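You operate a simulated robot arm through the tools that you are given. There is no shell and no other tool. Be economical: measure what you need, move in short steps, check, and stop when the job is done.

You run a simulated two-armed robot. Do the job below in one go: nothing can be reset, and whatever is moved stays where it is left.

Task
Shut the number one drawer. Take the paste tin on the middle shelf of the store rack and put it away on the fourth shelf from the bottom of the store rack. Put the glue jar marked "GRADE 20" from the store window sill on the second shelf from the bottom of the store rack and the glue jar labelled "GRADE 30" on the left end of the rotary machine. Take the white film roll and leave it on the fourth shelf from the bottom of the store rack. Fetch the flap carton from the second shelf from the bottom of the store rack and set it on the green mat of the assembly bench. Take the blue lamp and leave it in the yellow tray. Put the tape roll on top of the wide grey housing. Take the socket on the middle shelf of the store rack and put it away on the fourth shelf from the bottom of the store rack. Put the round bulb on the second shelf from the bottom of the store rack away on the green mat of the test bench. Open the oil flap. The order is free. Set down upright: glue jar, flap carton, blue lamp, socket, round bulb.

Only the result counts: the job must be done as asked and must still hold three seconds after the hand-in. Knocking over, shifting, dropping, spilling or breaking anything else fails it.

Robot
Two 6-joint arms with two-finger parallel grippers on one trunk, on a base that drives. Base frame: it is fixed to the floor where the robot stands at the start and does not move with it; the origin is under the middle of the robot, x ahead of it, y to its left, z up. Lengths are in cm, angles in degrees, forces in N, time in s.
The left shoulder is at the start at [-10.4, 17.7, 73.9], the right one opposite. With the tool pointing down near the work surface each hand reaches from about 30 to 72 cm from the robot's upright axis, wherever it stands, measured 20 degrees to its own side. Places, roughly: blue lamp [0, 150, 100]; flap carton [-25, 150, 50]; fourth shelf of the store rack [0, 130, 130]; glue jar [-175, 275, 100]; green mat of the assembly bench [120, -20, 80]; green mat of the test bench (17x25 cm) [582, -352, 80]; left end of the rotary machine [-350, 10, 80]; number one drawer [50, 20, 70]; oil flap [100, -160, 80]; paste tin [0, 125, 100]; round bulb [25, 125, 50]; second shelf of the store rack [0, 130, 50]; socket (5x5x6 cm) [-20, 130, 90]; tape roll (6x6x3 cm) [-10, 120, 90]; white film roll (6x6x21 cm) [-40, 150, 60]; wide grey housing (9x9x8 cm) [10, 140, 90]; yellow tray (27x27x6 cm) [-30, 150, 90]. Payload 1.57 kg a hand.
The tool frame of a hand sits at the grasp point between the pads (the TCP): z along the fingers, y along the line on which they close. The tips reach 3 cm beyond it. Largest opening 8 cm; finger width 1.7, thickness 1.2; the body of the gripper, 4 by 8.2 cm, starts 8 cm behind the TCP.
Orientation is that of the tool frame in the base frame, as a unit quaternion [x, y, z, w]. With the fingers straight down and closing along the base's y, the tool's x points along the base's -x, its y along +y and its z along -z.

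Tools
- The arms move only by the tool drive_tool. It takes "left_series", "right_series" or both (then of equal length, played together; a hand with none holds still); each is a list of rows, each a list of 3 entries, a list of its own where there are three numbers: the shift along the tool's x, y, z in cm, then the turn, a rotation vector about the tool's x, y, z in degrees, then the gripper command, from -1 (shut) to 1 (fully open), values between in proportion. In form: [[[x, y, z], [ax, ay, az], grip], ...]. A call has 1 to 20 rows; each row is the pose to reach, as a shift and turn from the pose commanded when the call began, along the tool's axes at that moment. Rows are played at 5 a second. More than 5 cm and 8.6 degrees between two rows, or a gripper value outside its range, and nothing of the call is played. A pose out of reach is approached as far as the arm can. The call stops where the force on the tool passes 40 N (or 10 N more than at its start, if that is more) or the arm is blocked; 0.2 s more then pass. The fingers move at their own pace (about 7.2 cm/s each) and stop on an object; they squeeze with about 30 N. The grip force told is the motor's: it shows also when the fingers shut on nothing. Time passes only in rows, and 0.2 s behind the last, so rows that repeat a pose let the fingers close. The reply holds the time, the measured pose of the TCP, the force on the tool along the base axes, the opening and the grip force, in the units named above and with some noise, with the torque about the TCP (base axes, N m) and any sound that the robot's microphone picked up, and new pictures: "show" is both (left out), scene, wrist or none (wrist: the cameras of the hands that moved).
- Cameras (640 x 400 px; columns grow to the right, rows downward): "scene" is now at [2.7, 4.88, 146.09]; the picture's right is [0.61, -0.79, 0.00], its down [-0.58, -0.45, -0.68] and it looks along [0.54, 0.42, -0.73] (base axes); focal length 217 px, centre (320, 200). "left" rides on the left gripper at [7.2, 0.7, -12.2] in its tool frame; the picture's right is [-0.09, 1.00, 0.00], its down [-0.84, -0.08, -0.54] and it looks along [-0.54, -0.05, 0.84] (tool axes); focal length 238 px, centre (320, 200). "right" rides on the right gripper at [7.2, -0.7, -12.2] in its tool frame; the picture's right is [0.09, 1.00, 0.00], its down [-0.84, 0.08, -0.54] and it looks along [-0.54, 0.05, 0.84] (tool axes); focal length 238 px, centre (320, 200). There is no depth. A picture from a camera that has moved, and an enlarged one, comes with that camera's place and axes in the base frame and with its lens.
- slide_trunk(by): slides the trunk up (or, below 0, down) by that many cm; the arms and the scene camera ride with it, the base frame stays. It gives what a move gives, with no picture.
- roll_base(legs): drives the robot by 1 to 6 legs, each [ahead, left, turn to the left] in cm, cm and degrees, along the robot's own axes; the way and the turn of a leg run together, so that a leg with both is an arc; at most 150 cm and 180 degrees a leg. The arms and the cameras ride along, it lands a little off, and it stops where it bumps. It gives what a move gives, and a new picture of the scene camera.
- pan_tilt(pan, tilt): turns the head with the scene camera to pan (to the left, within 143 degrees either way) and tilt (down, from -29 to 69), counted from straight ahead of the robot. It gives what a move gives, and a new picture of the scene camera.
- close_up(camera, box): a new picture of the part [left, top, right, bottom] of that camera's present view, enlarged. No time passes.
- close_job(): hands the job in; it is judged then, once.

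Work in short steps. Places have to be worked out from the pictures, the camera data and where the tool is seen: move nearer, look again, correct. Check each grasp and each placing, and mend what went wrong. You have 525 turns and 360 pictures in all, those below and enlarged ones among them. Open the grippers and draw the arms clear of the work before you hand the job in, unless the task says otherwise; then end with one line.

The tools are called after "Call:" as name(argument=value, ...) on one line, values as JSON. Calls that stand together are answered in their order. drive_tool: Moves the arms, as the interface text tells. Its arguments: {"type":"object","properties":{"left_series":{"type":"array","items":{"type":"array"}},"right_series":{"type":"array","items":{"type":"array"}},"show":{"type":"string","enum":["both","scene","wrist","none"]}},"required":[]} The other tools are called the same way: slide_trunk (by) slides the trunk up or down; roll_base (legs) drives the base; pan_tilt (pan, tilt) turns the head that bears the scene camera; close_up (camera, box) takes an enlarged picture of a part of a camera's view; close_job () hands the job in.

At the start:

```text
t: 0.0
left_ee_pos: [39.65, 43.32, 99.92]
left_orientation: [0.0, 1.0, 0.0, 0.0]
left_contact_force: [-0.8, -0.1, 0.5]
left_moment: [-0.03, 0.02, 0.0]
left_finger_gap: 8.01
left_grip_force: 0.1
right_ee_pos: [40.49, 7.95, 114.89]
right_orientation: [0.0, 1.0, 0.0, 0.0]
right_contact_force: [-0.2, -0.6, 1.6]
right_moment: [0.01, 0.01, 0.01]
right_finger_gap: 7.98
right_grip_force: 0.0
trunk travel left (down, up): [-18.0, 14.8]
robot x, y, heading: [0.07, 0.05, -0.1]
head pan, tilt: [37.7, 46.8]
```

scene: 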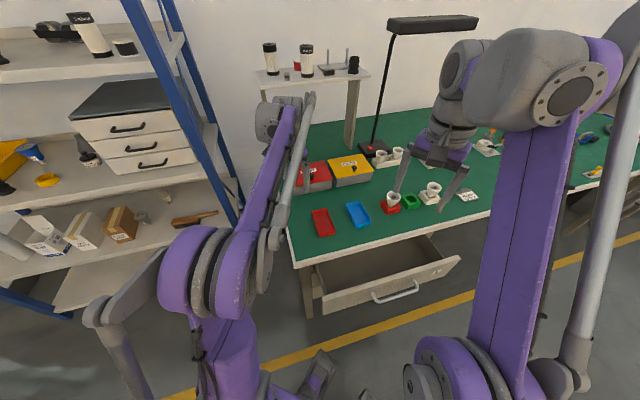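
right: 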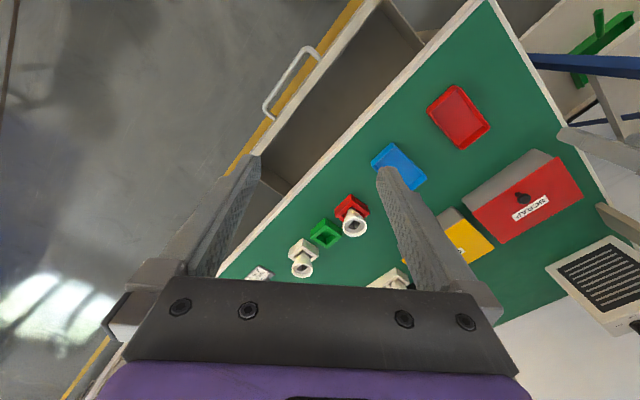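
left: 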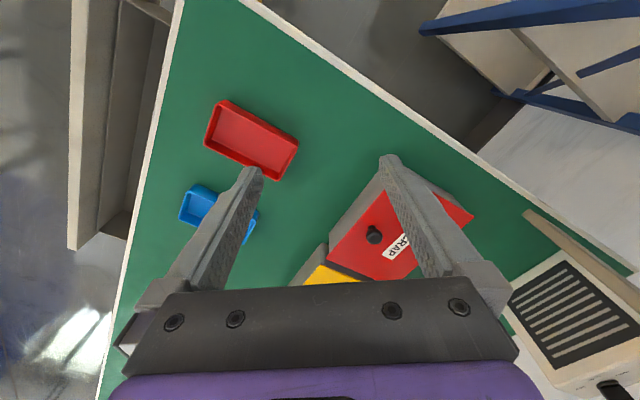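

The drawer under the bench in front is open. I look around first, starting with the rack to the left.

Call:
pan_tilt(pan=90, tilt=30)

Call:
pan_tilt(pan=-40, tilt=30)

Call:
pan_tilt(pan=140, tilt=20)

Call:
pan_tilt(pan=-140, tilt=20)

```text
t: 1.2
left_ee_pos: [39.73, 43.42, 99.99]
left_orientation: [0.0, 1.0, 0.0, 0.0]
left_contact_force: [-0.2, 0.0, 0.5]
left_moment: [-0.01, -0.03, 0.0]
left_finger_gap: 8.02
left_grip_force: 0.0
right_ee_pos: [40.52, 8.1, 114.97]
right_orientation: [0.0, 1.0, 0.0, 0.0]
right_contact_force: [-0.6, -0.2, 0.9]
right_moment: [0.01, -0.03, -0.02]
right_finger_gap: 8.02
right_grip_force: 0.0
trunk travel left (down, up): [-18.0, 14.8]
robot x, y, heading: [0.17, 0.02, -0.0]
head pan, tilt: [90.0, 30.0]
camera scene: at [-3.61, 9.04, 148.6], right [1.0, 0.0, 0.0], down [0.0, -0.5, -0.87], along [0.0, 0.87, -0.5], focal length 217 px, centre (320, 200)
```

scene: 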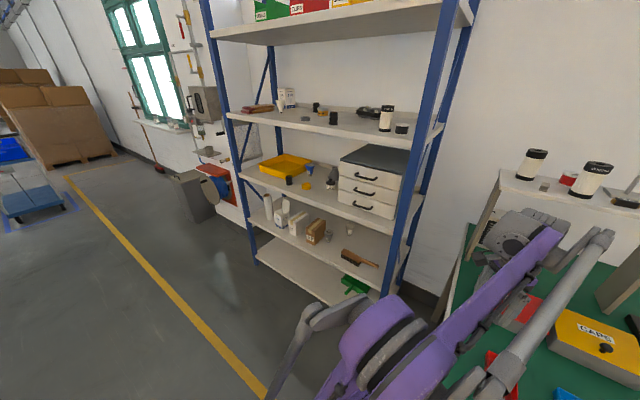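

```text
t: 3.3
left_ee_pos: [39.6, 43.42, 99.99]
left_orientation: [0.0, 1.0, 0.0, -0.001]
left_contact_force: [-0.4, -0.2, 0.6]
left_moment: [0.02, 0.02, 0.02]
left_finger_gap: 7.99
left_grip_force: 0.1
right_ee_pos: [40.46, 8.12, 114.97]
right_orientation: [0.001, 1.0, 0.0, 0.0]
right_contact_force: [0.2, -0.6, 0.2]
right_moment: [-0.02, -0.02, -0.02]
right_finger_gap: 7.97
right_grip_force: 0.1
trunk travel left (down, up): [-18.0, 14.8]
robot x, y, heading: [-0.3, -0.1, -0.1]
head pan, tilt: [-40.0, 30.0]
camera scene: at [3.32, -5.81, 148.6], right [-0.64, -0.77, 0.0], down [-0.38, 0.32, -0.87], along [0.66, -0.56, -0.5], focal length 217 px, centre (320, 200)
```

scene: 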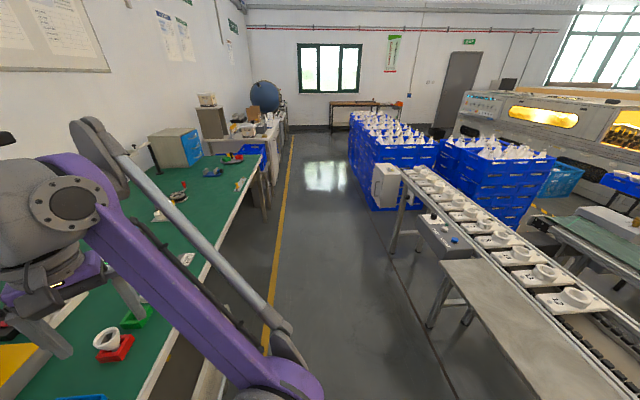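

```text
t: 6.0
left_ee_pos: [39.69, 43.5, 100.1]
left_orientation: [0.001, 1.0, 0.0, 0.0]
left_contact_force: [0.5, -0.1, -0.4]
left_moment: [-0.03, -0.01, 0.03]
left_finger_gap: 8.0
left_grip_force: 0.1
right_ee_pos: [40.53, 8.12, 114.82]
right_orientation: [-0.001, 1.0, 0.0, 0.0]
right_contact_force: [0.3, 0.7, -0.8]
right_moment: [-0.02, 0.01, -0.01]
right_finger_gap: 7.98
right_grip_force: 0.0
trunk travel left (down, up): [-18.0, 14.8]
robot x, y, heading: [-0.2, 0.09, 0.2]
head pan, tilt: [140.0, 20.0]
camera scene: at [-10.75, 5.99, 150.21], right [0.64, 0.77, 0.0], down [0.26, -0.22, -0.94], along [-0.72, 0.6, -0.34], focal length 217 px, centre (320, 200)
```

scene: 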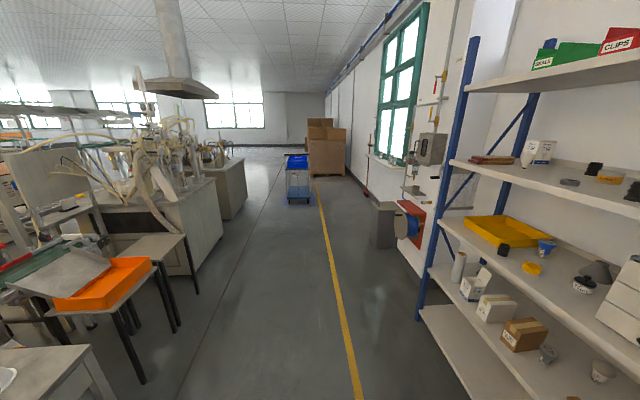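

```text
t: 9.9
left_ee_pos: [39.67, 43.44, 100.04]
left_orientation: [0.0, 1.0, -0.001, 0.0]
left_contact_force: [-0.6, 0.3, -0.1]
left_moment: [0.01, -0.01, 0.02]
left_finger_gap: 8.02
left_grip_force: 0.0
right_ee_pos: [40.59, 8.11, 114.85]
right_orientation: [0.0, 1.0, 0.0, 0.0]
right_contact_force: [-0.4, 0.6, 0.1]
right_moment: [0.0, 0.0, 0.01]
right_finger_gap: 8.01
right_grip_force: 0.2
trunk travel left (down, up): [-18.0, 14.8]
robot x, y, heading: [-0.07, 0.29, 0.1]
head pan, tilt: [-140.0, 20.0]
camera scene: at [-10.75, -5.99, 150.21], right [-0.64, 0.77, 0.0], down [0.26, 0.22, -0.94], along [-0.72, -0.6, -0.34], focal length 217 px, centre (320, 200)
```

scene: 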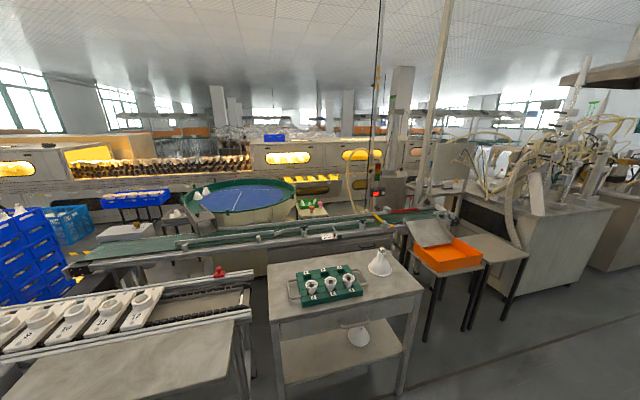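

The bench and rack line up with a room axis turned about -35.7° from the base frame. I back off from the bench and turn to face it squarely.

Call:
roll_base(legs=[[-14, -20, 0], [0, 0, 54.3]])

Call:
pan_tilt(pan=-30, tilt=45)

```text
t: 14.7
left_ee_pos: [-26.81, 37.35, 100.03]
left_orientation: [-0.459, 0.889, 0.0, 0.0]
left_contact_force: [0.7, -0.2, -0.4]
left_moment: [-0.05, 0.01, 0.0]
left_finger_gap: 8.0
left_grip_force: 0.1
right_ee_pos: [2.64, 17.52, 115.0]
right_orientation: [-0.46, 0.888, 0.001, 0.0]
right_contact_force: [0.5, -0.3, -0.2]
right_moment: [0.02, 0.02, -0.03]
right_finger_gap: 7.99
right_grip_force: 0.1
trunk travel left (down, up): [-18.0, 14.8]
robot x, y, heading: [-14.39, -20.22, 54.6]
head pan, tilt: [-140.0, 20.0]
camera scene: at [-15.41, -32.52, 150.21], right [-1.0, -0.08, 0.0], down [-0.03, 0.34, -0.94], along [0.08, -0.94, -0.34], focal length 217 px, centre (320, 200)
```

scene: 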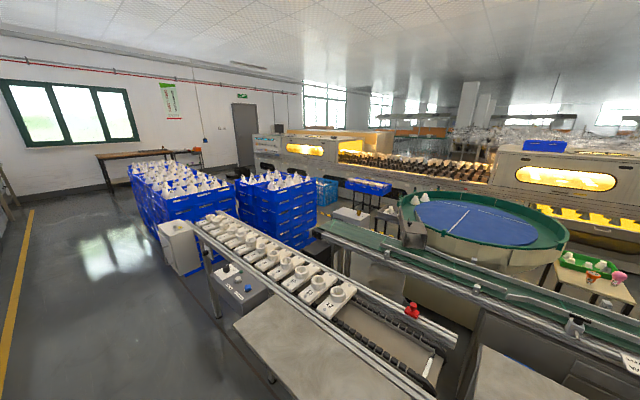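

```text
t: 16.6
left_ee_pos: [-26.71, 37.25, 99.97]
left_orientation: [-0.46, 0.888, 0.0, -0.001]
left_contact_force: [-0.2, 0.6, 0.1]
left_moment: [0.0, 0.0, -0.01]
left_finger_gap: 8.02
left_grip_force: 0.0
right_ee_pos: [2.7, 17.48, 114.97]
right_orientation: [-0.46, 0.888, 0.0, 0.0]
right_contact_force: [-0.9, -0.2, 0.9]
right_moment: [-0.01, -0.02, 0.01]
right_finger_gap: 7.99
right_grip_force: 0.0
trunk travel left (down, up): [-18.0, 14.8]
robot x, y, heading: [-13.78, -20.57, 54.7]
head pan, tilt: [-30.0, 45.0]
camera scene: at [-8.79, -19.83, 146.34], right [0.42, -0.91, 0.0], down [-0.64, -0.3, -0.71], along [0.64, 0.3, -0.71], focal length 217 px, centre (320, 200)
```

scene: 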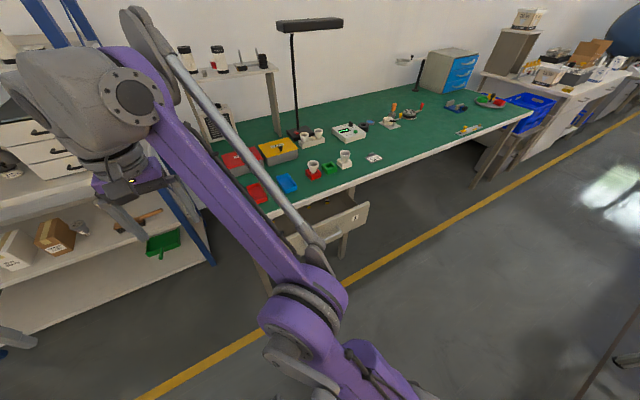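

Let me enlarge the drawer front and the bench.

Call:
close_up(camera="scene", box=[220, 100, 420, 260])

Call:
close_up(camera="scene", box=[360, 40, 540, 180])

```text
2.50 times, centred on (320, 180) of scene
camera zoom: at [-8.79, -19.83, 146.34], right [0.42, -0.91, 0.0], down [-0.64, -0.3, -0.71], along [0.64, 0.3, -0.71], focal length 542 px, centre (320, 250)
```

zoom: 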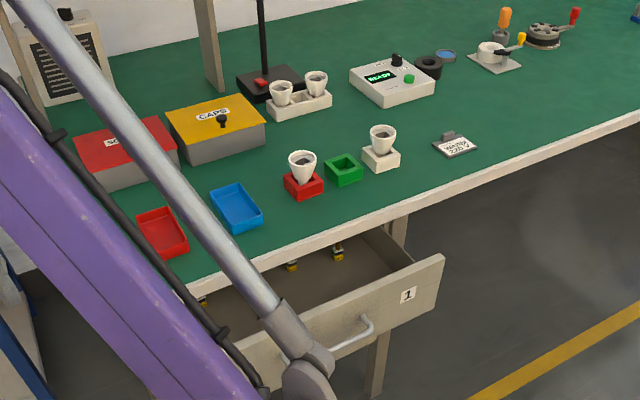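

```text
2.86 times, centred on (450, 110) of scene
camera zoom: at [-8.79, -19.83, 146.34], right [0.42, -0.91, 0.0], down [-0.64, -0.3, -0.71], along [0.64, 0.3, -0.71], focal length 619 px, centre (-51, 457)
```

zoom: 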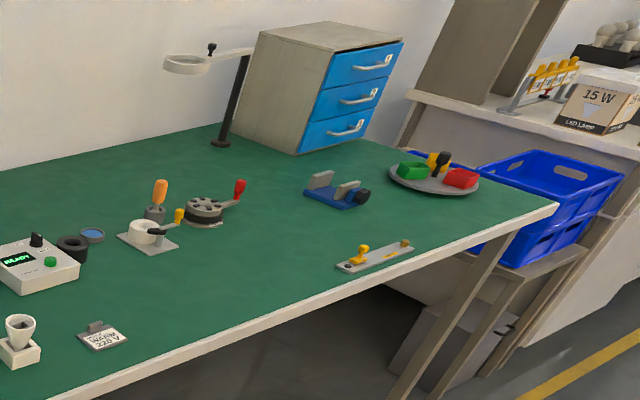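

The drawer labelled 1 protrudes about 14 cm; its front is near 53 cm ahead. I shift right so that the right hand is lined up with it, then pitch the right hand forward and lower it in front of the drawer.

Call:
roll_base(legs=[[0, -20, 0]])

Call:
drive_tool(right_series=[[[0, -4, 0], [0, -8, 0], -1], [[0, -8, 3], [0, -16, 0], -1], [[0, -12, 7], [0, -24, 0], -1], [[0, -16, 11], [0, -32, 0], -1], [[0, -20, 15], [0, -40, 0], -1], [[0, -24, 19], [0, -48, 0], -1], [[0, -24, 24], [0, -50, 0], -1], [[0, -24, 29], [0, -50, 0], -1], [[0, -24, 34], [0, -50, 0], -1], [[0, -24, 39], [0, -50, 0], -1], [[0, -24, 43], [0, -50, 0], -1], [[0, -24, 46], [0, -50, 0], -1]], show="both")

```text
t: 19.0
left_ee_pos: [-10.45, 25.8, 100.03]
left_orientation: [-0.459, 0.888, 0.001, 0.0]
left_contact_force: [-0.6, 1.1, 0.0]
left_moment: [0.0, 0.02, 0.01]
left_finger_gap: 7.97
left_grip_force: 0.0
right_ee_pos: [18.99, 5.91, 114.81]
right_orientation: [-0.459, 0.888, 0.0, 0.0]
right_contact_force: [-1.0, 0.5, -0.4]
right_moment: [0.02, 0.02, -0.01]
right_finger_gap: 8.0
right_grip_force: 0.0
trunk travel left (down, up): [-18.0, 14.8]
robot x, y, heading: [2.02, -31.78, 54.9]
head pan, tilt: [-30.0, 45.0]
camera scene: at [7.46, -31.33, 146.34], right [0.42, -0.91, 0.0], down [-0.64, -0.3, -0.71], along [0.64, 0.3, -0.71], focal length 217 px, centre (320, 200)
```

scene: 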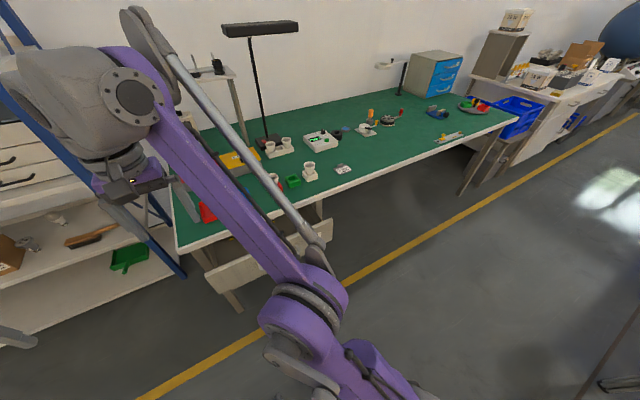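

```text
refused: row 3 steps farther than a row can; nothing moved
```

The row step was too long; I shorten it and send again.

Call:
drive_tool(right_series=[[[0, -3, 0], [0, -8, 0], -1], [[0, -6, 3], [0, -16, 0], -1], [[0, -9, 6.5], [0, -24, 0], -1], [[0, -12, 10], [0, -32, 0], -1], [[0, -15, 13.5], [0, -40, 0], -1], [[0, -18, 17], [0, -48, 0], -1], [[0, -21, 20.5], [0, -50, 0], -1], [[0, -24, 24], [0, -50, 0], -1], [[0, -24, 28.5], [0, -50, 0], -1], [[0, -24, 33], [0, -50, 0], -1], [[0, -24, 37.5], [0, -50, 0], -1], [[0, -24, 42], [0, -50, 0], -1], [[0, -24, 46], [0, -50, 0], -1]], show="both")

```text
t: 21.8
left_ee_pos: [-10.31, 25.85, 100.03]
left_orientation: [-0.46, 0.888, 0.0, 0.0]
left_contact_force: [-0.8, 0.3, -0.2]
left_moment: [-0.02, -0.03, -0.02]
left_finger_gap: 7.99
left_grip_force: 0.0
right_ee_pos: [39.02, -7.61, 69.68]
right_orientation: [-0.416, 0.806, 0.194, 0.375]
right_contact_force: [0.3, 0.2, -0.1]
right_moment: [-0.03, 0.0, 0.03]
right_finger_gap: 0.0
right_grip_force: 21.3
right hand out of reach, approached as far as the arm can: row 13
trunk travel left (down, up): [-18.0, 14.8]
robot x, y, heading: [2.2, -31.63, 54.6]
head pan, tilt: [-30.0, 45.0]
camera scene: at [7.48, -31.27, 146.34], right [0.42, -0.91, 0.0], down [-0.64, -0.3, -0.71], along [0.64, 0.29, -0.71], focal length 217 px, centre (320, 200)
camera right: at [31.39, -19.3, 72.02], right [-0.85, 0.53, -0.07], down [0.01, 0.15, 0.99], along [0.53, 0.84, -0.13], focal length 238 px, centre (320, 200)
```

scene: 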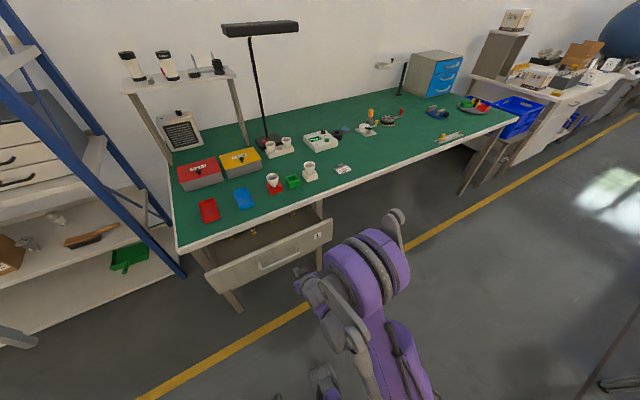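
right: 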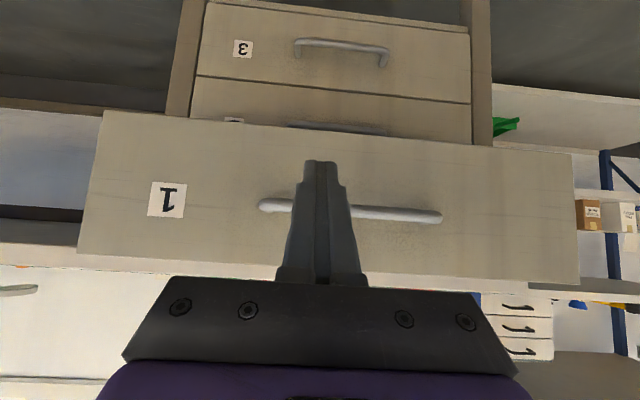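

The right hand sits just in front of drawer 1, about at the handle. I lower the trunk slightly to push the panel below the handle and push forward.

Call:
slide_trunk(by=-4)

Call:
drive_tool(right_series=[[[-2.6, 0, 3.06], [0, 0, 0], -1], [[-5.1, 0, 6.1], [0, 0, 0], -1], [[-6.4, 0, 7.7], [0, 0, 0], -1], [[-7.7, 0, 9.2], [0, 0, 0], -1], [[-9, 0, 10.7], [0, 0, 0], -1], [[-10.3, 0, 12.3], [0, 0, 0], -1], [[-11.6, 0, 13.8], [0, 0, 0], -1], [[-12.9, 0, 15.3], [0, 0, 0], -1], [[-14.1, 0, 16.9], [0, 0, 0], -1], [[-15.4, 0, 18.4], [0, 0, 0], -1]], show="both")

```text
t: 22.6
left_ee_pos: [-10.43, 25.73, 96.08]
left_orientation: [-0.459, 0.888, -0.001, 0.001]
left_contact_force: [-0.4, 0.5, -0.4]
left_moment: [0.03, 0.01, 0.0]
left_finger_gap: 8.0
left_grip_force: 0.2
right_ee_pos: [38.83, -7.47, 65.61]
right_orientation: [-0.416, 0.805, 0.194, 0.376]
right_contact_force: [-0.2, -0.3, 0.0]
right_moment: [-0.02, -0.05, 0.0]
right_finger_gap: 0.01
right_grip_force: 21.4
trunk travel left (down, up): [-14.0, 18.8]
robot x, y, heading: [1.92, -31.81, 54.6]
head pan, tilt: [-30.0, 45.0]
```

```text
t: 24.8
left_ee_pos: [-10.38, 25.84, 95.91]
left_orientation: [-0.46, 0.888, 0.0, 0.0]
left_contact_force: [-0.3, -0.6, -0.6]
left_moment: [-0.03, 0.03, 0.03]
left_finger_gap: 8.01
left_grip_force: 0.1
right_ee_pos: [52.79, 12.05, 65.47]
right_orientation: [-0.415, 0.806, 0.194, 0.376]
right_contact_force: [0.8, -0.2, -0.5]
right_moment: [-0.01, -0.01, -0.02]
right_finger_gap: 0.0
right_grip_force: 21.4
trunk travel left (down, up): [-14.0, 18.8]
robot x, y, heading: [2.32, -31.73, 54.3]
head pan, tilt: [-30.0, 45.0]
camera scene: at [7.81, -30.79, 142.37], right [0.42, -0.91, 0.0], down [-0.64, -0.3, -0.71], along [0.64, 0.3, -0.71], focal length 217 px, centre (320, 200)
camera right: at [45.28, 0.33, 67.86], right [-0.85, 0.53, -0.07], down [0.01, 0.14, 0.99], along [0.53, 0.84, -0.13], focal length 238 px, centre (320, 200)
```

scene: 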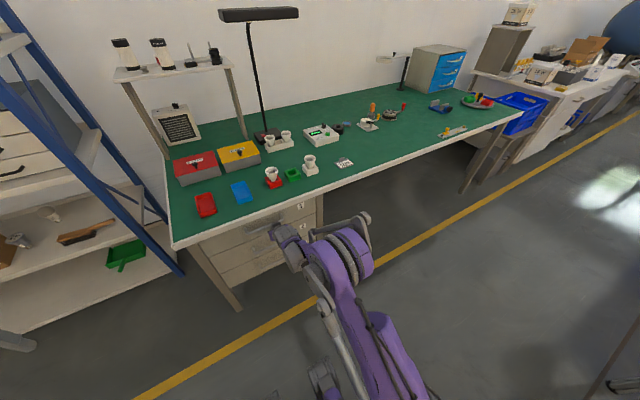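
right: 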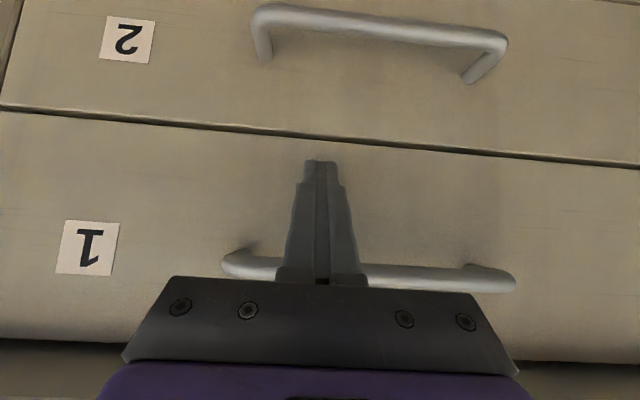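

It is nearly flush; I keep pushing in small steps until there is resistance.

Call:
drive_tool(right_series=[[[-0.4, 0, 0.46], [0, 0, 0], -1], [[-0.8, 0, 0.92], [0, 0, 0], -1], [[-1.2, 0, 1.4], [0, 0, 0], -1], [[-1.6, 0, 1.84], [0, 0, 0], -1], [[-2, 0, 2.3], [0, 0, 0], -1], [[-2.4, 0, 2.76], [0, 0, 0], -1], [[-2.8, 0, 3.22], [0, 0, 0], -1]], show="wrist")

```text
t: 25.3
left_ee_pos: [-10.42, 25.65, 96.12]
left_orientation: [-0.46, 0.888, 0.001, 0.001]
left_contact_force: [-0.7, -0.5, 0.1]
left_moment: [0.0, -0.03, 0.0]
left_finger_gap: 7.99
left_grip_force: 0.0
right_ee_pos: [52.91, 12.11, 65.51]
right_orientation: [-0.417, 0.807, 0.192, 0.373]
right_contact_force: [-9.1, -12.6, 8.1]
right_moment: [0.03, 0.01, -0.01]
right_finger_gap: 0.0
right_grip_force: 20.9
trunk travel left (down, up): [-14.0, 18.8]
robot x, y, heading: [1.84, -31.61, 54.7]
head pan, tilt: [-30.0, 45.0]
stopped in row 2 (right hand): the force on the tool passed its limit at 48 N (the readings are from after the stop); the commanded pose is now the measured one
camera right: at [45.3, 0.36, 67.93], right [-0.85, 0.53, -0.07], down [0.01, 0.15, 0.99], along [0.53, 0.84, -0.13], focal length 238 px, centre (320, 200)
```

right: 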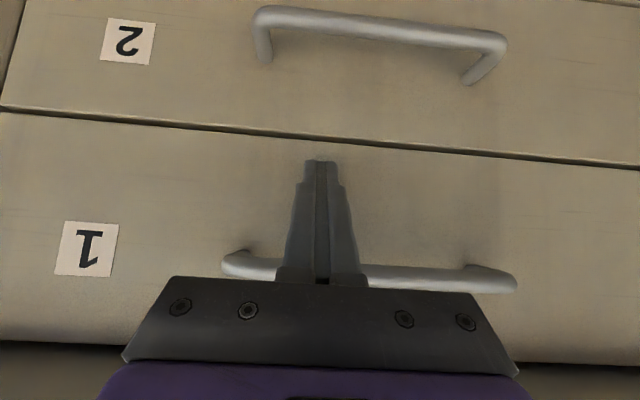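

Drawer 1 hit its stop, so it is shut. I back off a little, then raise the hand and level it.

Call:
roll_base(legs=[[-12, 0, 0]])

Call:
drive_tool(right_series=[[[-3, 0, -2.5], [0, 8, 0], -1], [[-6, 0, -5], [0, 16, 0], -1], [[-9, 0, -7.5], [0, 24, 0], 0], [[-12, 0, -10], [0, 32, 0], 1], [[-15, 0, -13], [0, 40, 0], 1], [[-17, 0, -16], [0, 48, 0], 1], [[-18, 0, -20], [0, 50, 0], 1], [[-18.5, 0, -24.5], [0, 50, 0], 1]], show="none")

Call:
pan_tilt(pan=60, tilt=25)

```text
t: 26.6
left_ee_pos: [-16.03, 17.41, 95.87]
left_orientation: [-0.458, 0.889, -0.001, 0.0]
left_contact_force: [1.0, 0.0, 1.2]
left_moment: [0.02, 0.0, -0.01]
left_finger_gap: 7.98
left_grip_force: 0.1
right_ee_pos: [47.23, 3.75, 65.29]
right_orientation: [-0.416, 0.807, 0.191, 0.372]
right_contact_force: [-0.4, 0.5, 1.0]
right_moment: [-0.01, 0.01, 0.01]
right_finger_gap: 0.01
right_grip_force: 21.5
trunk travel left (down, up): [-14.0, 18.8]
robot x, y, heading: [-3.63, -39.97, 54.6]
head pan, tilt: [-30.0, 45.0]
stopped in leg 1: the robot was blocked; the commanded pose is now the measured one
camera scene: at [1.86, -39.17, 142.28], right [0.41, -0.91, 0.0], down [-0.64, -0.29, -0.71], along [0.64, 0.29, -0.71], focal length 217 px, centre (320, 200)
```

scene: 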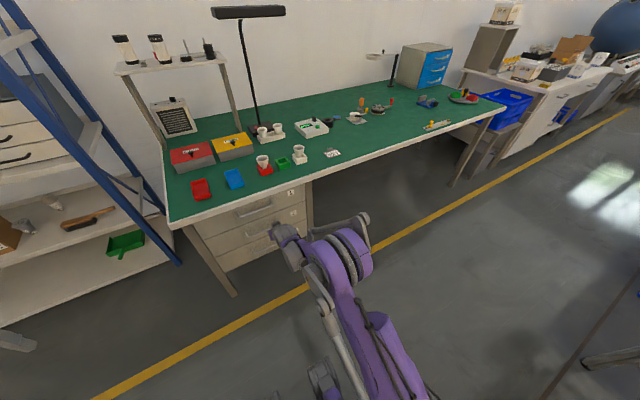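

```text
t: 28.4
left_ee_pos: [-16.09, 17.63, 95.64]
left_orientation: [-0.458, 0.889, -0.002, -0.001]
left_contact_force: [0.3, -0.5, -0.3]
left_moment: [0.02, 0.0, 0.02]
left_finger_gap: 7.99
left_grip_force: 0.1
right_ee_pos: [43.41, -1.6, 94.93]
right_orientation: [-0.458, 0.889, -0.003, -0.005]
right_contact_force: [-0.3, 0.6, 0.5]
right_moment: [-0.01, -0.03, 0.0]
right_finger_gap: 7.98
right_grip_force: 0.0
right hand out of reach, approached as far as the arm can: row 6, 7
trunk travel left (down, up): [-14.0, 18.8]
robot x, y, heading: [-3.88, -40.61, 54.4]
head pan, tilt: [-30.0, 45.0]
```

```text
t: 30.0
left_ee_pos: [-16.11, 17.5, 95.59]
left_orientation: [-0.457, 0.889, -0.002, -0.001]
left_contact_force: [0.6, 0.7, -0.1]
left_moment: [0.05, 0.01, 0.01]
left_finger_gap: 7.97
left_grip_force: 0.1
right_ee_pos: [43.62, -1.47, 95.0]
right_orientation: [-0.458, 0.889, -0.002, -0.005]
right_contact_force: [-0.1, -0.2, -0.1]
right_moment: [0.0, 0.0, 0.05]
right_finger_gap: 7.99
right_grip_force: 0.0
trunk travel left (down, up): [-14.0, 18.8]
robot x, y, heading: [-3.92, -40.15, 54.4]
head pan, tilt: [60.0, 25.0]
camera scene: at [-9.21, -33.94, 145.26], right [0.91, 0.41, 0.0], down [0.17, -0.39, -0.91], along [-0.38, 0.82, -0.42], focal length 217 px, centre (320, 200)
```

scene: 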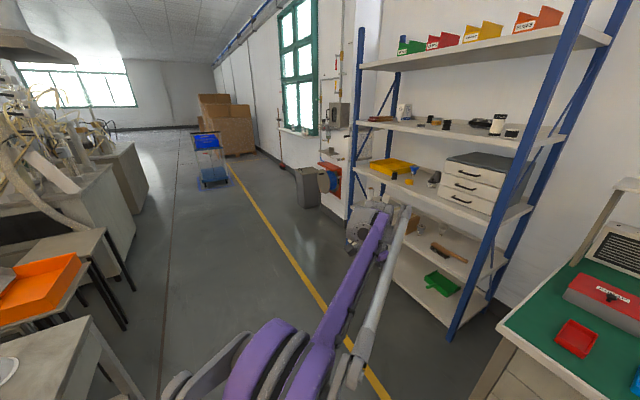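

I now drive left along the aisle to stand in front of the rack (front plane near X≈87, Y from 24 to 136 in the bench-aligned frame).

Call:
roll_base(legs=[[8, 0, 0], [0, 100, 0]])

Call:
pan_tilt(pan=0, tilt=30)

```text
t: 39.8
left_ee_pos: [-91.75, 82.52, 95.82]
left_orientation: [-0.452, 0.892, 0.0, 0.0]
left_contact_force: [-0.3, -0.2, 0.0]
left_moment: [-0.02, 0.02, 0.02]
left_finger_gap: 7.98
left_grip_force: 0.0
right_ee_pos: [-32.35, 62.57, 95.29]
right_orientation: [-0.452, 0.892, -0.002, -0.005]
right_contact_force: [-0.2, 0.7, 0.2]
right_moment: [0.04, 0.01, 0.0]
right_finger_gap: 8.01
right_grip_force: 0.1
trunk travel left (down, up): [-14.0, 18.8]
robot x, y, heading: [-79.8, 24.64, 53.9]
head pan, tilt: [60.0, 25.0]
camera scene: at [-85.6, 30.72, 145.43], right [0.92, 0.4, 0.0], down [0.17, -0.39, -0.91], along [-0.36, 0.83, -0.42], focal length 217 px, centre (320, 200)
```

scene: 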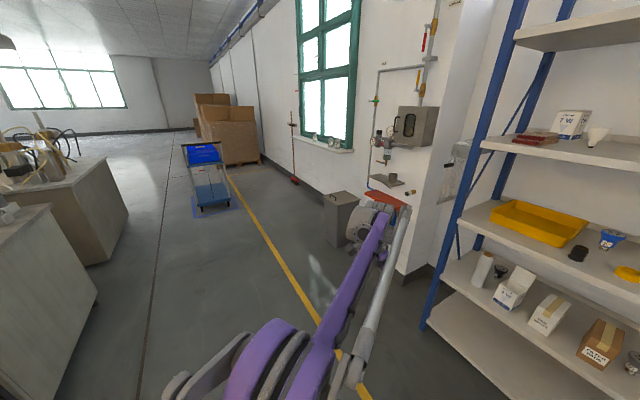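

```text
t: 41.1
left_ee_pos: [-91.7, 82.49, 96.06]
left_orientation: [-0.452, 0.892, 0.0, 0.0]
left_contact_force: [-0.3, 0.1, -0.1]
left_moment: [0.0, 0.02, 0.01]
left_finger_gap: 8.03
left_grip_force: 0.1
right_ee_pos: [-32.43, 62.51, 95.33]
right_orientation: [-0.451, 0.892, -0.001, -0.003]
right_contact_force: [-0.4, -0.9, 0.0]
right_moment: [0.0, -0.02, -0.04]
right_finger_gap: 7.99
right_grip_force: 0.1
trunk travel left (down, up): [-14.0, 18.8]
robot x, y, heading: [-80.12, 24.47, 53.6]
head pan, tilt: [0.0, 30.0]
camera scene: at [-76.54, 29.57, 144.64], right [0.81, -0.59, 0.0], down [-0.3, -0.4, -0.87], along [0.51, 0.7, -0.5], focal length 217 px, centre (320, 200)
```

scene: 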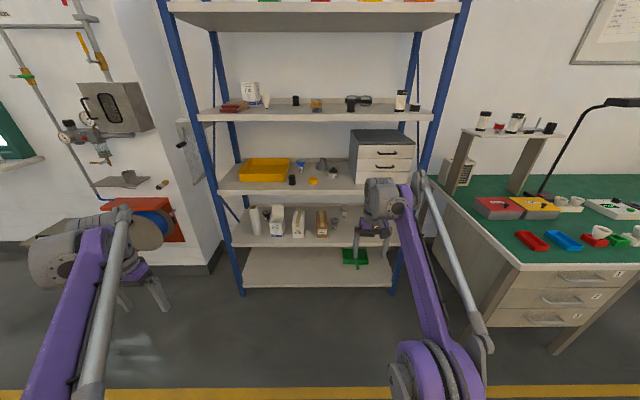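

I'm square to the rack. I drive 40 cm closer and zoom into each shelf.

Call:
roll_base(legs=[[40, 0, 0.4]])

Call:
close_up(camera="scene", box=[180, 150, 460, 325])

Call:
close_up(camera="scene", box=[160, 30, 480, 230])

```text
t: 43.5
left_ee_pos: [-69.94, 113.88, 95.97]
left_orientation: [-0.46, 0.888, 0.0, 0.0]
left_contact_force: [0.3, 0.6, 0.7]
left_moment: [-0.03, -0.01, -0.04]
left_finger_gap: 8.02
left_grip_force: 0.0
right_ee_pos: [-10.33, 95.03, 95.39]
right_orientation: [-0.46, 0.888, -0.001, -0.004]
right_contact_force: [0.7, -0.1, -0.9]
right_moment: [0.02, -0.01, 0.01]
right_finger_gap: 8.0
right_grip_force: 0.0
trunk travel left (down, up): [-14.0, 18.8]
robot x, y, heading: [-57.69, 56.42, 54.9]
head pan, tilt: [0.0, 30.0]
camera scene: at [-53.86, 61.26, 144.63], right [0.82, -0.58, 0.0], down [-0.29, -0.41, -0.87], along [0.5, 0.71, -0.5], focal length 217 px, centre (320, 200)
```

scene: 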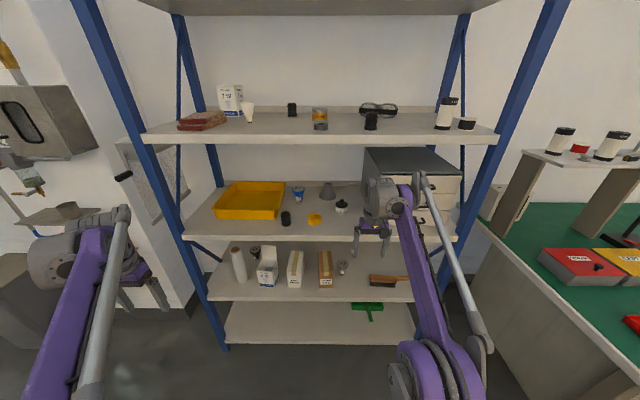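

```text
2.29 times, centred on (320, 238) of scene
camera zoom: at [-53.86, 61.26, 144.63], right [0.82, -0.58, 0.0], down [-0.29, -0.41, -0.87], along [0.5, 0.71, -0.5], focal length 495 px, centre (320, 114)
```

zoom: 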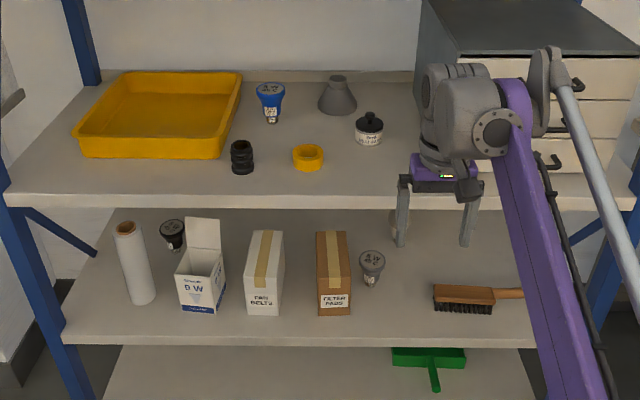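

```text
2.00 times, centred on (320, 130) of scene
camera zoom: at [-53.86, 61.26, 144.63], right [0.82, -0.58, 0.0], down [-0.29, -0.41, -0.87], along [0.5, 0.71, -0.5], focal length 434 px, centre (320, 340)
```

zoom: 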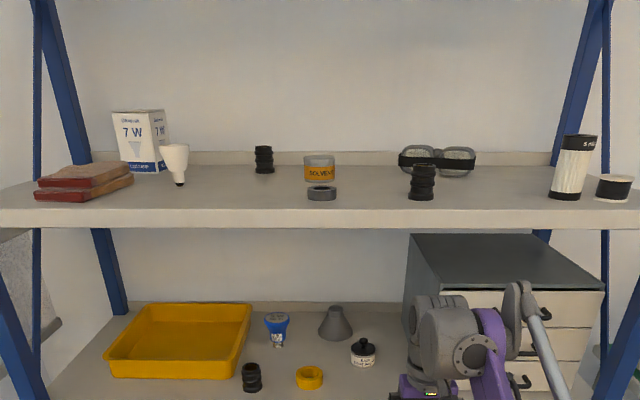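

The shelves are at about z 50, 89 and 128.5 cm, with the rack front about 74 cm ahead of the robot axis. To work inside the shelves I want the wrist camera above the hand, so I test whether the left hand can be turned half a turn about its finger axis.

Call:
drive_tool(left_series=[[[0, 0, 0], [0, 0, 8.5], 1], [[0, 0, 0], [0, 0, 17], 1], [[0, 0, 0], [0, 0, 25.5], 1], [[0, 0, 0], [0, 0, 34], 1], [[0, 0, 0], [0, 0, 42.5], 1], [[0, 0, 0], [0, 0, 51], 1], [[0, 0, 0], [0, 0, 59.5], 1], [[0, 0, 0], [0, 0, 68], 1], [[0, 0, 0], [0, 0, 76.5], 1], [[0, 0, 0], [0, 0, 85], 1], [[0, 0, 0], [0, 0, 90], 1]], right_series=[[[0, 0, 0], [0, 0, 8.5], 1], [[0, 0, 0], [0, 0, 17], 1], [[0, 0, 0], [0, 0, 25.5], 1], [[0, 0, 0], [0, 0, 34], 1], [[0, 0, 0], [0, 0, 42.5], 1], [[0, 0, 0], [0, 0, 51], 1], [[0, 0, 0], [0, 0, 59.5], 1], [[0, 0, 0], [0, 0, 68], 1], [[0, 0, 0], [0, 0, 76.5], 1], [[0, 0, 0], [0, 0, 85], 1], [[0, 0, 0], [0, 0, 90], 1]], show="none")

Call:
drive_tool(left_series=[[[0, 0, 0], [0, 0, 8.5], 1], [[0, 0, 0], [0, 0, 17], 1], [[0, 0, 0], [0, 0, 25.5], 1], [[0, 0, 0], [0, 0, 34], 1], [[0, 0, 0], [0, 0, 42.5], 1], [[0, 0, 0], [0, 0, 51], 1], [[0, 0, 0], [0, 0, 59.5], 1], [[0, 0, 0], [0, 0, 68], 1], [[0, 0, 0], [0, 0, 76.5], 1], [[0, 0, 0], [0, 0, 85], 1], [[0, 0, 0], [0, 0, 90], 1]], right_series=[[[0, 0, 0], [0, 0, 8.5], 1], [[0, 0, 0], [0, 0, 17], 1], [[0, 0, 0], [0, 0, 25.5], 1], [[0, 0, 0], [0, 0, 34], 1], [[0, 0, 0], [0, 0, 42.5], 1], [[0, 0, 0], [0, 0, 51], 1], [[0, 0, 0], [0, 0, 59.5], 1], [[0, 0, 0], [0, 0, 68], 1], [[0, 0, 0], [0, 0, 76.5], 1], [[0, 0, 0], [0, 0, 85], 1], [[0, 0, 0], [0, 0, 90], 1]], show="none")

```text
t: 45.9
left_ee_pos: [-70.02, 113.81, 95.81]
left_orientation: [0.304, 0.953, 0.0, -0.001]
left_contact_force: [0.0, 0.2, -0.3]
left_moment: [-0.03, -0.01, -0.02]
left_finger_gap: 7.99
left_grip_force: 0.1
right_ee_pos: [-10.36, 94.94, 95.28]
right_orientation: [0.304, 0.953, -0.004, -0.001]
right_contact_force: [-0.3, -0.2, 0.5]
right_moment: [0.03, -0.03, 0.0]
right_finger_gap: 7.99
right_grip_force: 0.2
trunk travel left (down, up): [-14.0, 18.8]
robot x, y, heading: [-57.15, 56.6, 54.8]
head pan, tilt: [0.0, 30.0]
```

```text
t: 48.3
left_ee_pos: [-48.42, 103.25, 95.78]
left_orientation: [0.858, 0.511, -0.015, -0.041]
left_contact_force: [0.0, 0.2, 0.5]
left_moment: [0.01, 0.02, 0.01]
left_finger_gap: 7.99
left_grip_force: 0.0
left hand out of reach, approached as far as the arm can: row 6, 7, 8, 9, 10, 11
right_ee_pos: [-9.82, 94.77, 95.31]
right_orientation: [0.853, 0.522, -0.005, -0.002]
right_contact_force: [-0.2, -0.3, 0.0]
right_moment: [-0.02, -0.03, 0.04]
right_finger_gap: 8.01
right_grip_force: 0.1
right hand out of reach, approached as far as the arm can: row 10, 11
trunk travel left (down, up): [-14.0, 18.8]
robot x, y, heading: [-57.46, 56.41, 54.8]
head pan, tilt: [0.0, 30.0]
```

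Both got to roughly 172°, near enough. I now pitch the right hand forward to see whether the flipped horizontal posture is reachable.

Call:
drive_tool(right_series=[[[0, 0, 0], [0, 8, 0], 1], [[0, 0, 0], [0, 16, 0], 1], [[0, 0, 0], [0, 24, 0], 1], [[0, 0, 0], [0, 32, 0], 1], [[0, 0, 0], [0, 40, 0], 1], [[0, 0, 0], [0, 48, 0], 1], [[0, 0, 0], [0, 56, 0], 1], [[0, 0, 0], [0, 64, 0], 1], [[0, 0, 0], [0, 72, 0], 1], [[0, 0, 0], [0, 80, 0], 1]], show="both")

```text
t: 50.5
left_ee_pos: [-48.39, 103.32, 95.75]
left_orientation: [0.858, 0.512, -0.014, -0.041]
left_contact_force: [-1.0, 0.1, 1.0]
left_moment: [0.0, -0.05, 0.02]
left_finger_gap: 7.99
left_grip_force: 0.0
right_ee_pos: [-9.86, 94.63, 95.25]
right_orientation: [0.656, 0.4, 0.545, -0.336]
right_contact_force: [-0.6, -0.2, 0.2]
right_moment: [-0.03, 0.01, -0.01]
right_finger_gap: 8.01
right_grip_force: 0.1
trunk travel left (down, up): [-14.0, 18.8]
robot x, y, heading: [-57.3, 56.45, 54.9]
head pan, tilt: [0.0, 30.0]
camera scene: at [-53.87, 61.23, 144.63], right [0.82, -0.58, 0.0], down [-0.29, -0.41, -0.87], along [0.5, 0.71, -0.5], focal length 217 px, centre (320, 200)
camera right: at [-15.3, 85.48, 104.62], right [0.9, -0.44, 0.09], down [-0.24, -0.64, -0.73], along [0.37, 0.63, -0.68], focal length 238 px, centre (320, 200)
```

scene: 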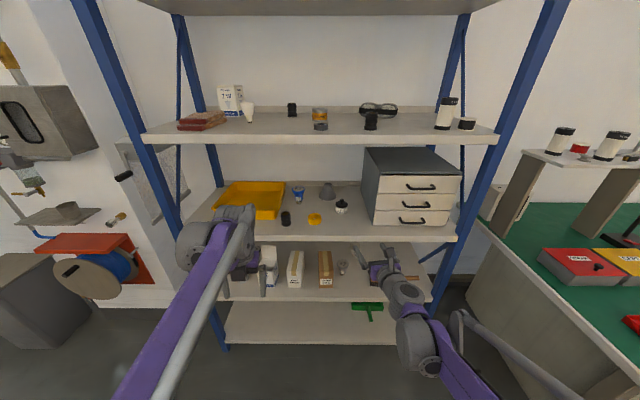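
right: 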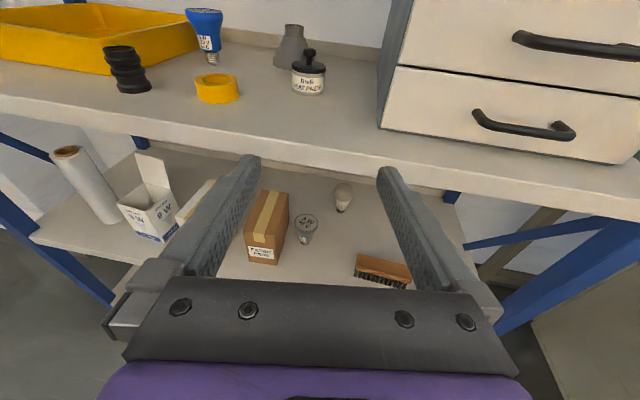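

The flipped horizontal posture works for the right hand and gives a fine view. For the left hand I unwind and try the mirrored direction.

Call:
drive_tool(left_series=[[[0, 0, 0], [0, 0, -8.5], 1], [[0, 0, 0], [0, 0, -17], 1], [[0, 0, 0], [0, 0, -25.5], 1], [[0, 0, 0], [0, 0, -34], 1], [[0, 0, 0], [0, 0, -42.5], 1], [[0, 0, 0], [0, 0, -51], 1], [[0, 0, 0], [0, 0, -59.5], 1], [[0, 0, 0], [0, 0, -68], 1], [[0, 0, 0], [0, 0, -76.5], 1], [[0, 0, 0], [0, 0, -85], 1], [[0, 0, 0], [0, 0, -90], 1]], show="none")

Call:
drive_tool(left_series=[[[0, 0, 0], [0, 0, -8.5], 1], [[0, 0, 0], [0, 0, -17], 1], [[0, 0, 0], [0, 0, -25.5], 1], [[0, 0, 0], [0, 0, -34], 1], [[0, 0, 0], [0, 0, -42.5], 1], [[0, 0, 0], [0, 0, -51], 1], [[0, 0, 0], [0, 0, -59.5], 1], [[0, 0, 0], [0, 0, -68], 1], [[0, 0, 0], [0, 0, -76.5], 1], [[0, 0, 0], [0, 0, -85], 1], [[0, 0, 0], [0, 0, -90], 1]], show="none")

```text
t: 52.9
left_ee_pos: [-49.27, 103.43, 95.12]
left_orientation: [0.244, 0.969, 0.018, -0.04]
left_contact_force: [1.0, 0.0, -0.2]
left_moment: [0.01, 0.03, -0.03]
left_finger_gap: 7.99
left_grip_force: 0.1
right_ee_pos: [-10.03, 94.67, 95.41]
right_orientation: [0.656, 0.399, 0.545, -0.336]
right_contact_force: [-0.5, -0.5, -0.4]
right_moment: [0.03, 0.0, -0.03]
right_finger_gap: 7.99
right_grip_force: 0.0
trunk travel left (down, up): [-14.0, 18.8]
robot x, y, heading: [-57.17, 56.23, 54.8]
head pan, tilt: [0.0, 30.0]
```

```text
t: 55.3
left_ee_pos: [-49.31, 103.5, 95.18]
left_orientation: [-0.512, 0.858, 0.041, -0.015]
left_contact_force: [0.1, -0.5, -0.1]
left_moment: [-0.03, 0.0, -0.02]
left_finger_gap: 8.0
left_grip_force: 0.2
right_ee_pos: [-9.96, 94.71, 95.42]
right_orientation: [0.655, 0.4, 0.544, -0.338]
right_contact_force: [-0.7, -0.6, -0.5]
right_moment: [0.02, 0.0, 0.0]
right_finger_gap: 8.02
right_grip_force: 0.0
trunk travel left (down, up): [-14.0, 18.8]
robot x, y, heading: [-57.35, 56.15, 54.9]
head pan, tilt: [0.0, 30.0]
```

Call:
drive_tool(left_series=[[[0, 2, 0], [0, 0, -8.5], 1], [[0, 4, 0], [0, 0, -17], 1], [[0, 6, 0], [0, 0, -25.5], 1], [[0, 8, 0], [0, 0, -34], 1], [[0, 10, 0], [0, 0, -42.5], 1], [[0, 12, 0], [0, 0, -51], 1], [[0, 14, 0], [0, 0, -59.5], 1], [[0, 16, 0], [0, 0, -68], 1], [[0, 17, 0], [0, 0, -76.5], 1], [[0, 18, 0], [0, 0, -85], 1], [[0, 18, 0], [0, 0, -90], 1]], show="none")

Call:
drive_tool(left_series=[[[0, 0, 0], [0, 0, -8.5], 1], [[0, 0, 0], [0, 0, -17], 1], [[0, 0, 0], [0, 0, -25.5], 1], [[0, 0, 0], [0, 0, -34], 1], [[0, 0, 0], [0, 0, -42.5], 1], [[0, 0, 0], [0, 0, -51], 1], [[0, 0, 0], [0, 0, -59.5], 1], [[0, 0, 0], [0, 0, -68], 1], [[0, 0, 0], [0, 0, -76.5], 1]], show="none")

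```text
t: 57.7
left_ee_pos: [-65.09, 112.12, 96.89]
left_orientation: [0.969, -0.244, -0.039, -0.018]
left_contact_force: [-0.2, -1.5, -0.5]
left_moment: [-0.02, -0.03, -0.02]
left_finger_gap: 8.01
left_grip_force: 0.1
right_ee_pos: [-9.94, 94.69, 95.37]
right_orientation: [0.656, 0.4, 0.544, -0.337]
right_contact_force: [0.3, 0.5, 0.2]
right_moment: [0.0, -0.02, -0.01]
right_finger_gap: 8.01
right_grip_force: 0.1
trunk travel left (down, up): [-14.0, 18.8]
robot x, y, heading: [-57.31, 56.0, 54.9]
head pan, tilt: [0.0, 30.0]
```

```text
t: 59.7
left_ee_pos: [-65.13, 112.08, 96.7]
left_orientation: [0.912, 0.408, -0.02, -0.038]
left_contact_force: [0.3, 0.2, -0.2]
left_moment: [-0.03, -0.03, 0.0]
left_finger_gap: 7.99
left_grip_force: 0.2
right_ee_pos: [-9.98, 94.63, 95.48]
right_orientation: [0.656, 0.399, 0.545, -0.337]
right_contact_force: [0.5, 0.0, 0.0]
right_moment: [0.02, 0.02, -0.01]
right_finger_gap: 8.01
right_grip_force: 0.1
trunk travel left (down, up): [-14.0, 18.8]
robot x, y, heading: [-57.23, 56.51, 54.7]
head pan, tilt: [0.0, 30.0]
```

Left flips cleanly in this direction. I finish its turn and pitch it forward too, and square up the right hand's yaw.

Call:
drive_tool(left_series=[[[0, 0, 0], [0, 0, -6.5], 1]], right_series=[[[0, 0, 0], [-8, 0, 0], 1]], show="none")

Call:
drive_tool(left_series=[[[0, 0, 0], [0, 8, 0], 1], [[0, 0, 0], [0, 16, 0], 1], [[0, 0, 0], [0, 24, 0], 1], [[0, 0, 0], [0, 32, 0], 1], [[0, 0, 0], [0, 40, 0], 1], [[0, 0, 0], [0, 48, 0], 1], [[0, 0, 0], [0, 56, 0], 1], [[0, 0, 0], [0, 64, 0], 1], [[0, 0, 0], [0, 72, 0], 1], [[0, 0, 0], [0, 80, 0], 1]], show="both")

```text
t: 60.1
left_ee_pos: [-65.25, 112.07, 96.65]
left_orientation: [0.887, 0.459, -0.017, -0.039]
left_contact_force: [1.1, 1.0, -0.2]
left_moment: [-0.02, -0.01, -0.02]
left_finger_gap: 7.99
left_grip_force: 0.0
right_ee_pos: [-10.0, 94.61, 94.82]
right_orientation: [0.678, 0.378, 0.554, -0.302]
right_contact_force: [0.4, 0.3, -0.4]
right_moment: [0.04, 0.03, 0.02]
right_finger_gap: 8.0
right_grip_force: 0.0
right hand out of reach, approached as far as the arm can: row 1
trunk travel left (down, up): [-14.0, 18.8]
robot x, y, heading: [-57.42, 56.39, 54.6]
head pan, tilt: [0.0, 30.0]
```

```text
t: 62.3
left_ee_pos: [-65.11, 112.14, 96.7]
left_orientation: [0.691, 0.325, 0.557, -0.326]
left_contact_force: [0.2, 0.0, -0.7]
left_moment: [0.01, -0.01, 0.01]
left_finger_gap: 8.0
left_grip_force: 0.1
right_ee_pos: [-10.08, 94.69, 94.81]
right_orientation: [0.676, 0.379, 0.553, -0.304]
right_contact_force: [-0.1, 0.6, 0.0]
right_moment: [0.01, 0.02, 0.0]
right_finger_gap: 8.0
right_grip_force: 0.0
trunk travel left (down, up): [-14.0, 18.8]
robot x, y, heading: [-57.36, 56.48, 54.8]
head pan, tilt: [0.0, 30.0]
camera scene: at [-53.91, 61.25, 144.63], right [0.82, -0.58, 0.0], down [-0.29, -0.41, -0.87], along [0.5, 0.71, -0.5], focal length 217 px, centre (320, 200)
camera left: at [-70.15, 102.53, 105.84], right [0.79, -0.58, -0.18], down [-0.5, -0.47, -0.73], along [0.34, 0.67, -0.67], focal length 238 px, centre (320, 200)
```

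scene: 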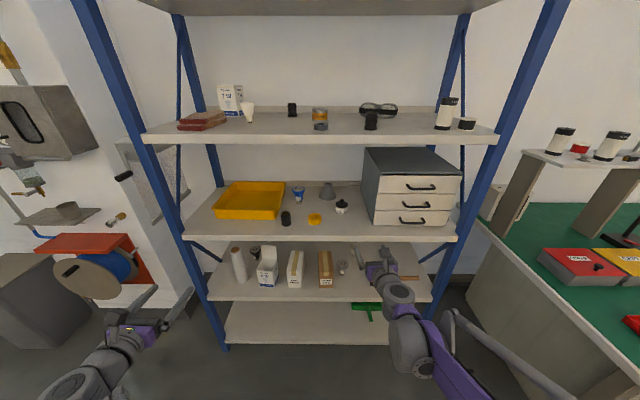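
left: 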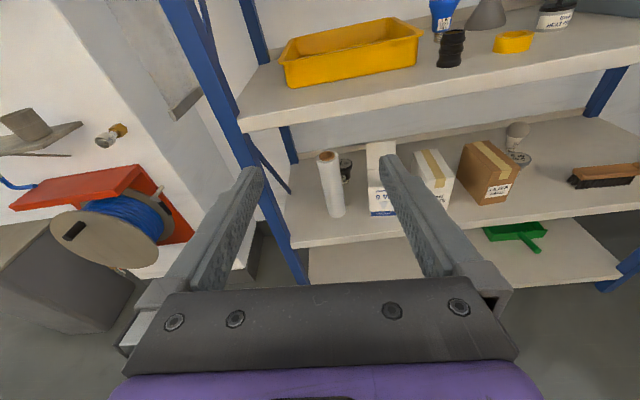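

Both hands now point forward, palm camera on top. I correct the left hand's roll, bring the right hand in line with the paste tin (about Y −10), and roll 22 cm nearer.

Call:
drive_tool(left_series=[[[0, 0, 0], [0, 0, -5], 1], [[0, 0, 0], [0, 0, -5], 1]], right_series=[[[0, -3.5, 0], [0, 0, 0], 1], [[0, -7, 0], [0, 0, 0], 1]], show="none")

Call:
roll_base(legs=[[22, 0, 0]])

Call:
close_up(camera="right", box=[0, 0, 640, 400])

```text
t: 62.9
left_ee_pos: [-65.11, 112.0, 96.75]
left_orientation: [0.676, 0.356, 0.571, -0.3]
left_contact_force: [0.4, 0.9, -0.3]
left_moment: [0.04, 0.02, -0.02]
left_finger_gap: 7.98
left_grip_force: 0.1
right_ee_pos: [-16.1, 98.36, 94.94]
right_orientation: [0.676, 0.38, 0.553, -0.304]
right_contact_force: [-0.6, 0.0, 0.8]
right_moment: [0.02, 0.01, 0.0]
right_finger_gap: 8.03
right_grip_force: 0.0
trunk travel left (down, up): [-14.0, 18.8]
robot x, y, heading: [-57.38, 56.18, 54.8]
head pan, tilt: [0.0, 30.0]
```

```text
t: 64.6
left_ee_pos: [-52.17, 130.13, 96.78]
left_orientation: [0.676, 0.355, 0.571, -0.3]
left_contact_force: [0.3, 0.9, -0.7]
left_moment: [0.0, -0.04, -0.01]
left_finger_gap: 8.0
left_grip_force: 0.1
right_ee_pos: [-3.21, 116.2, 94.9]
right_orientation: [0.677, 0.379, 0.554, -0.304]
right_contact_force: [-0.4, 0.1, 0.8]
right_moment: [-0.01, 0.0, 0.01]
right_finger_gap: 8.0
right_grip_force: 0.1
trunk travel left (down, up): [-14.0, 18.8]
robot x, y, heading: [-44.84, 74.44, 54.6]
head pan, tilt: [0.0, 30.0]
camera scene: at [-41.08, 79.3, 144.63], right [0.82, -0.58, 0.0], down [-0.29, -0.41, -0.87], along [0.5, 0.71, -0.5], focal length 217 px, centre (320, 200)
```

scene: 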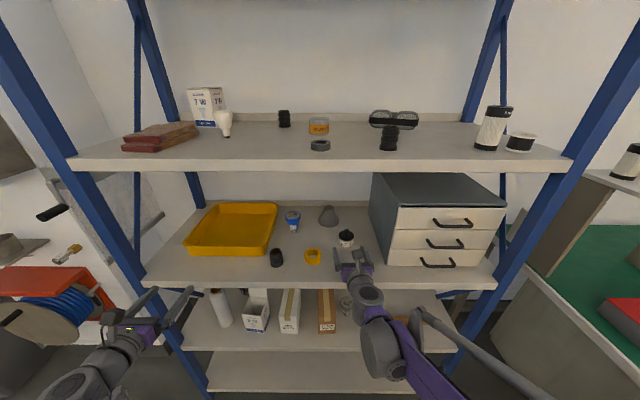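

```text
1.00 times, centred on (320, 200) of right (not enlarged: the box is as wide or as high as the picture)
camera zoom: at [-9.36, 107.79, 104.38], right [0.85, -0.51, 0.1], down [-0.3, -0.64, -0.71], along [0.42, 0.58, -0.7], focal length 238 px, centre (320, 200)
```

zoom: 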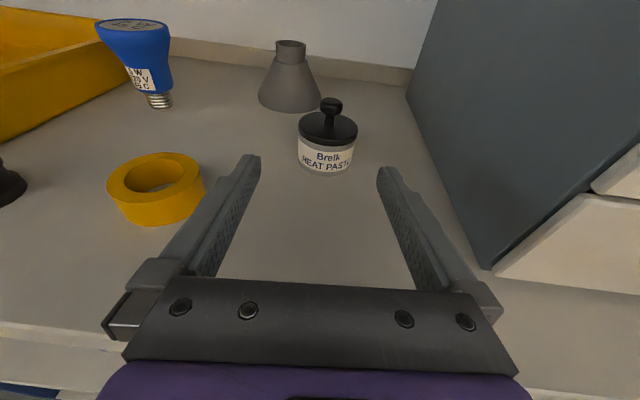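

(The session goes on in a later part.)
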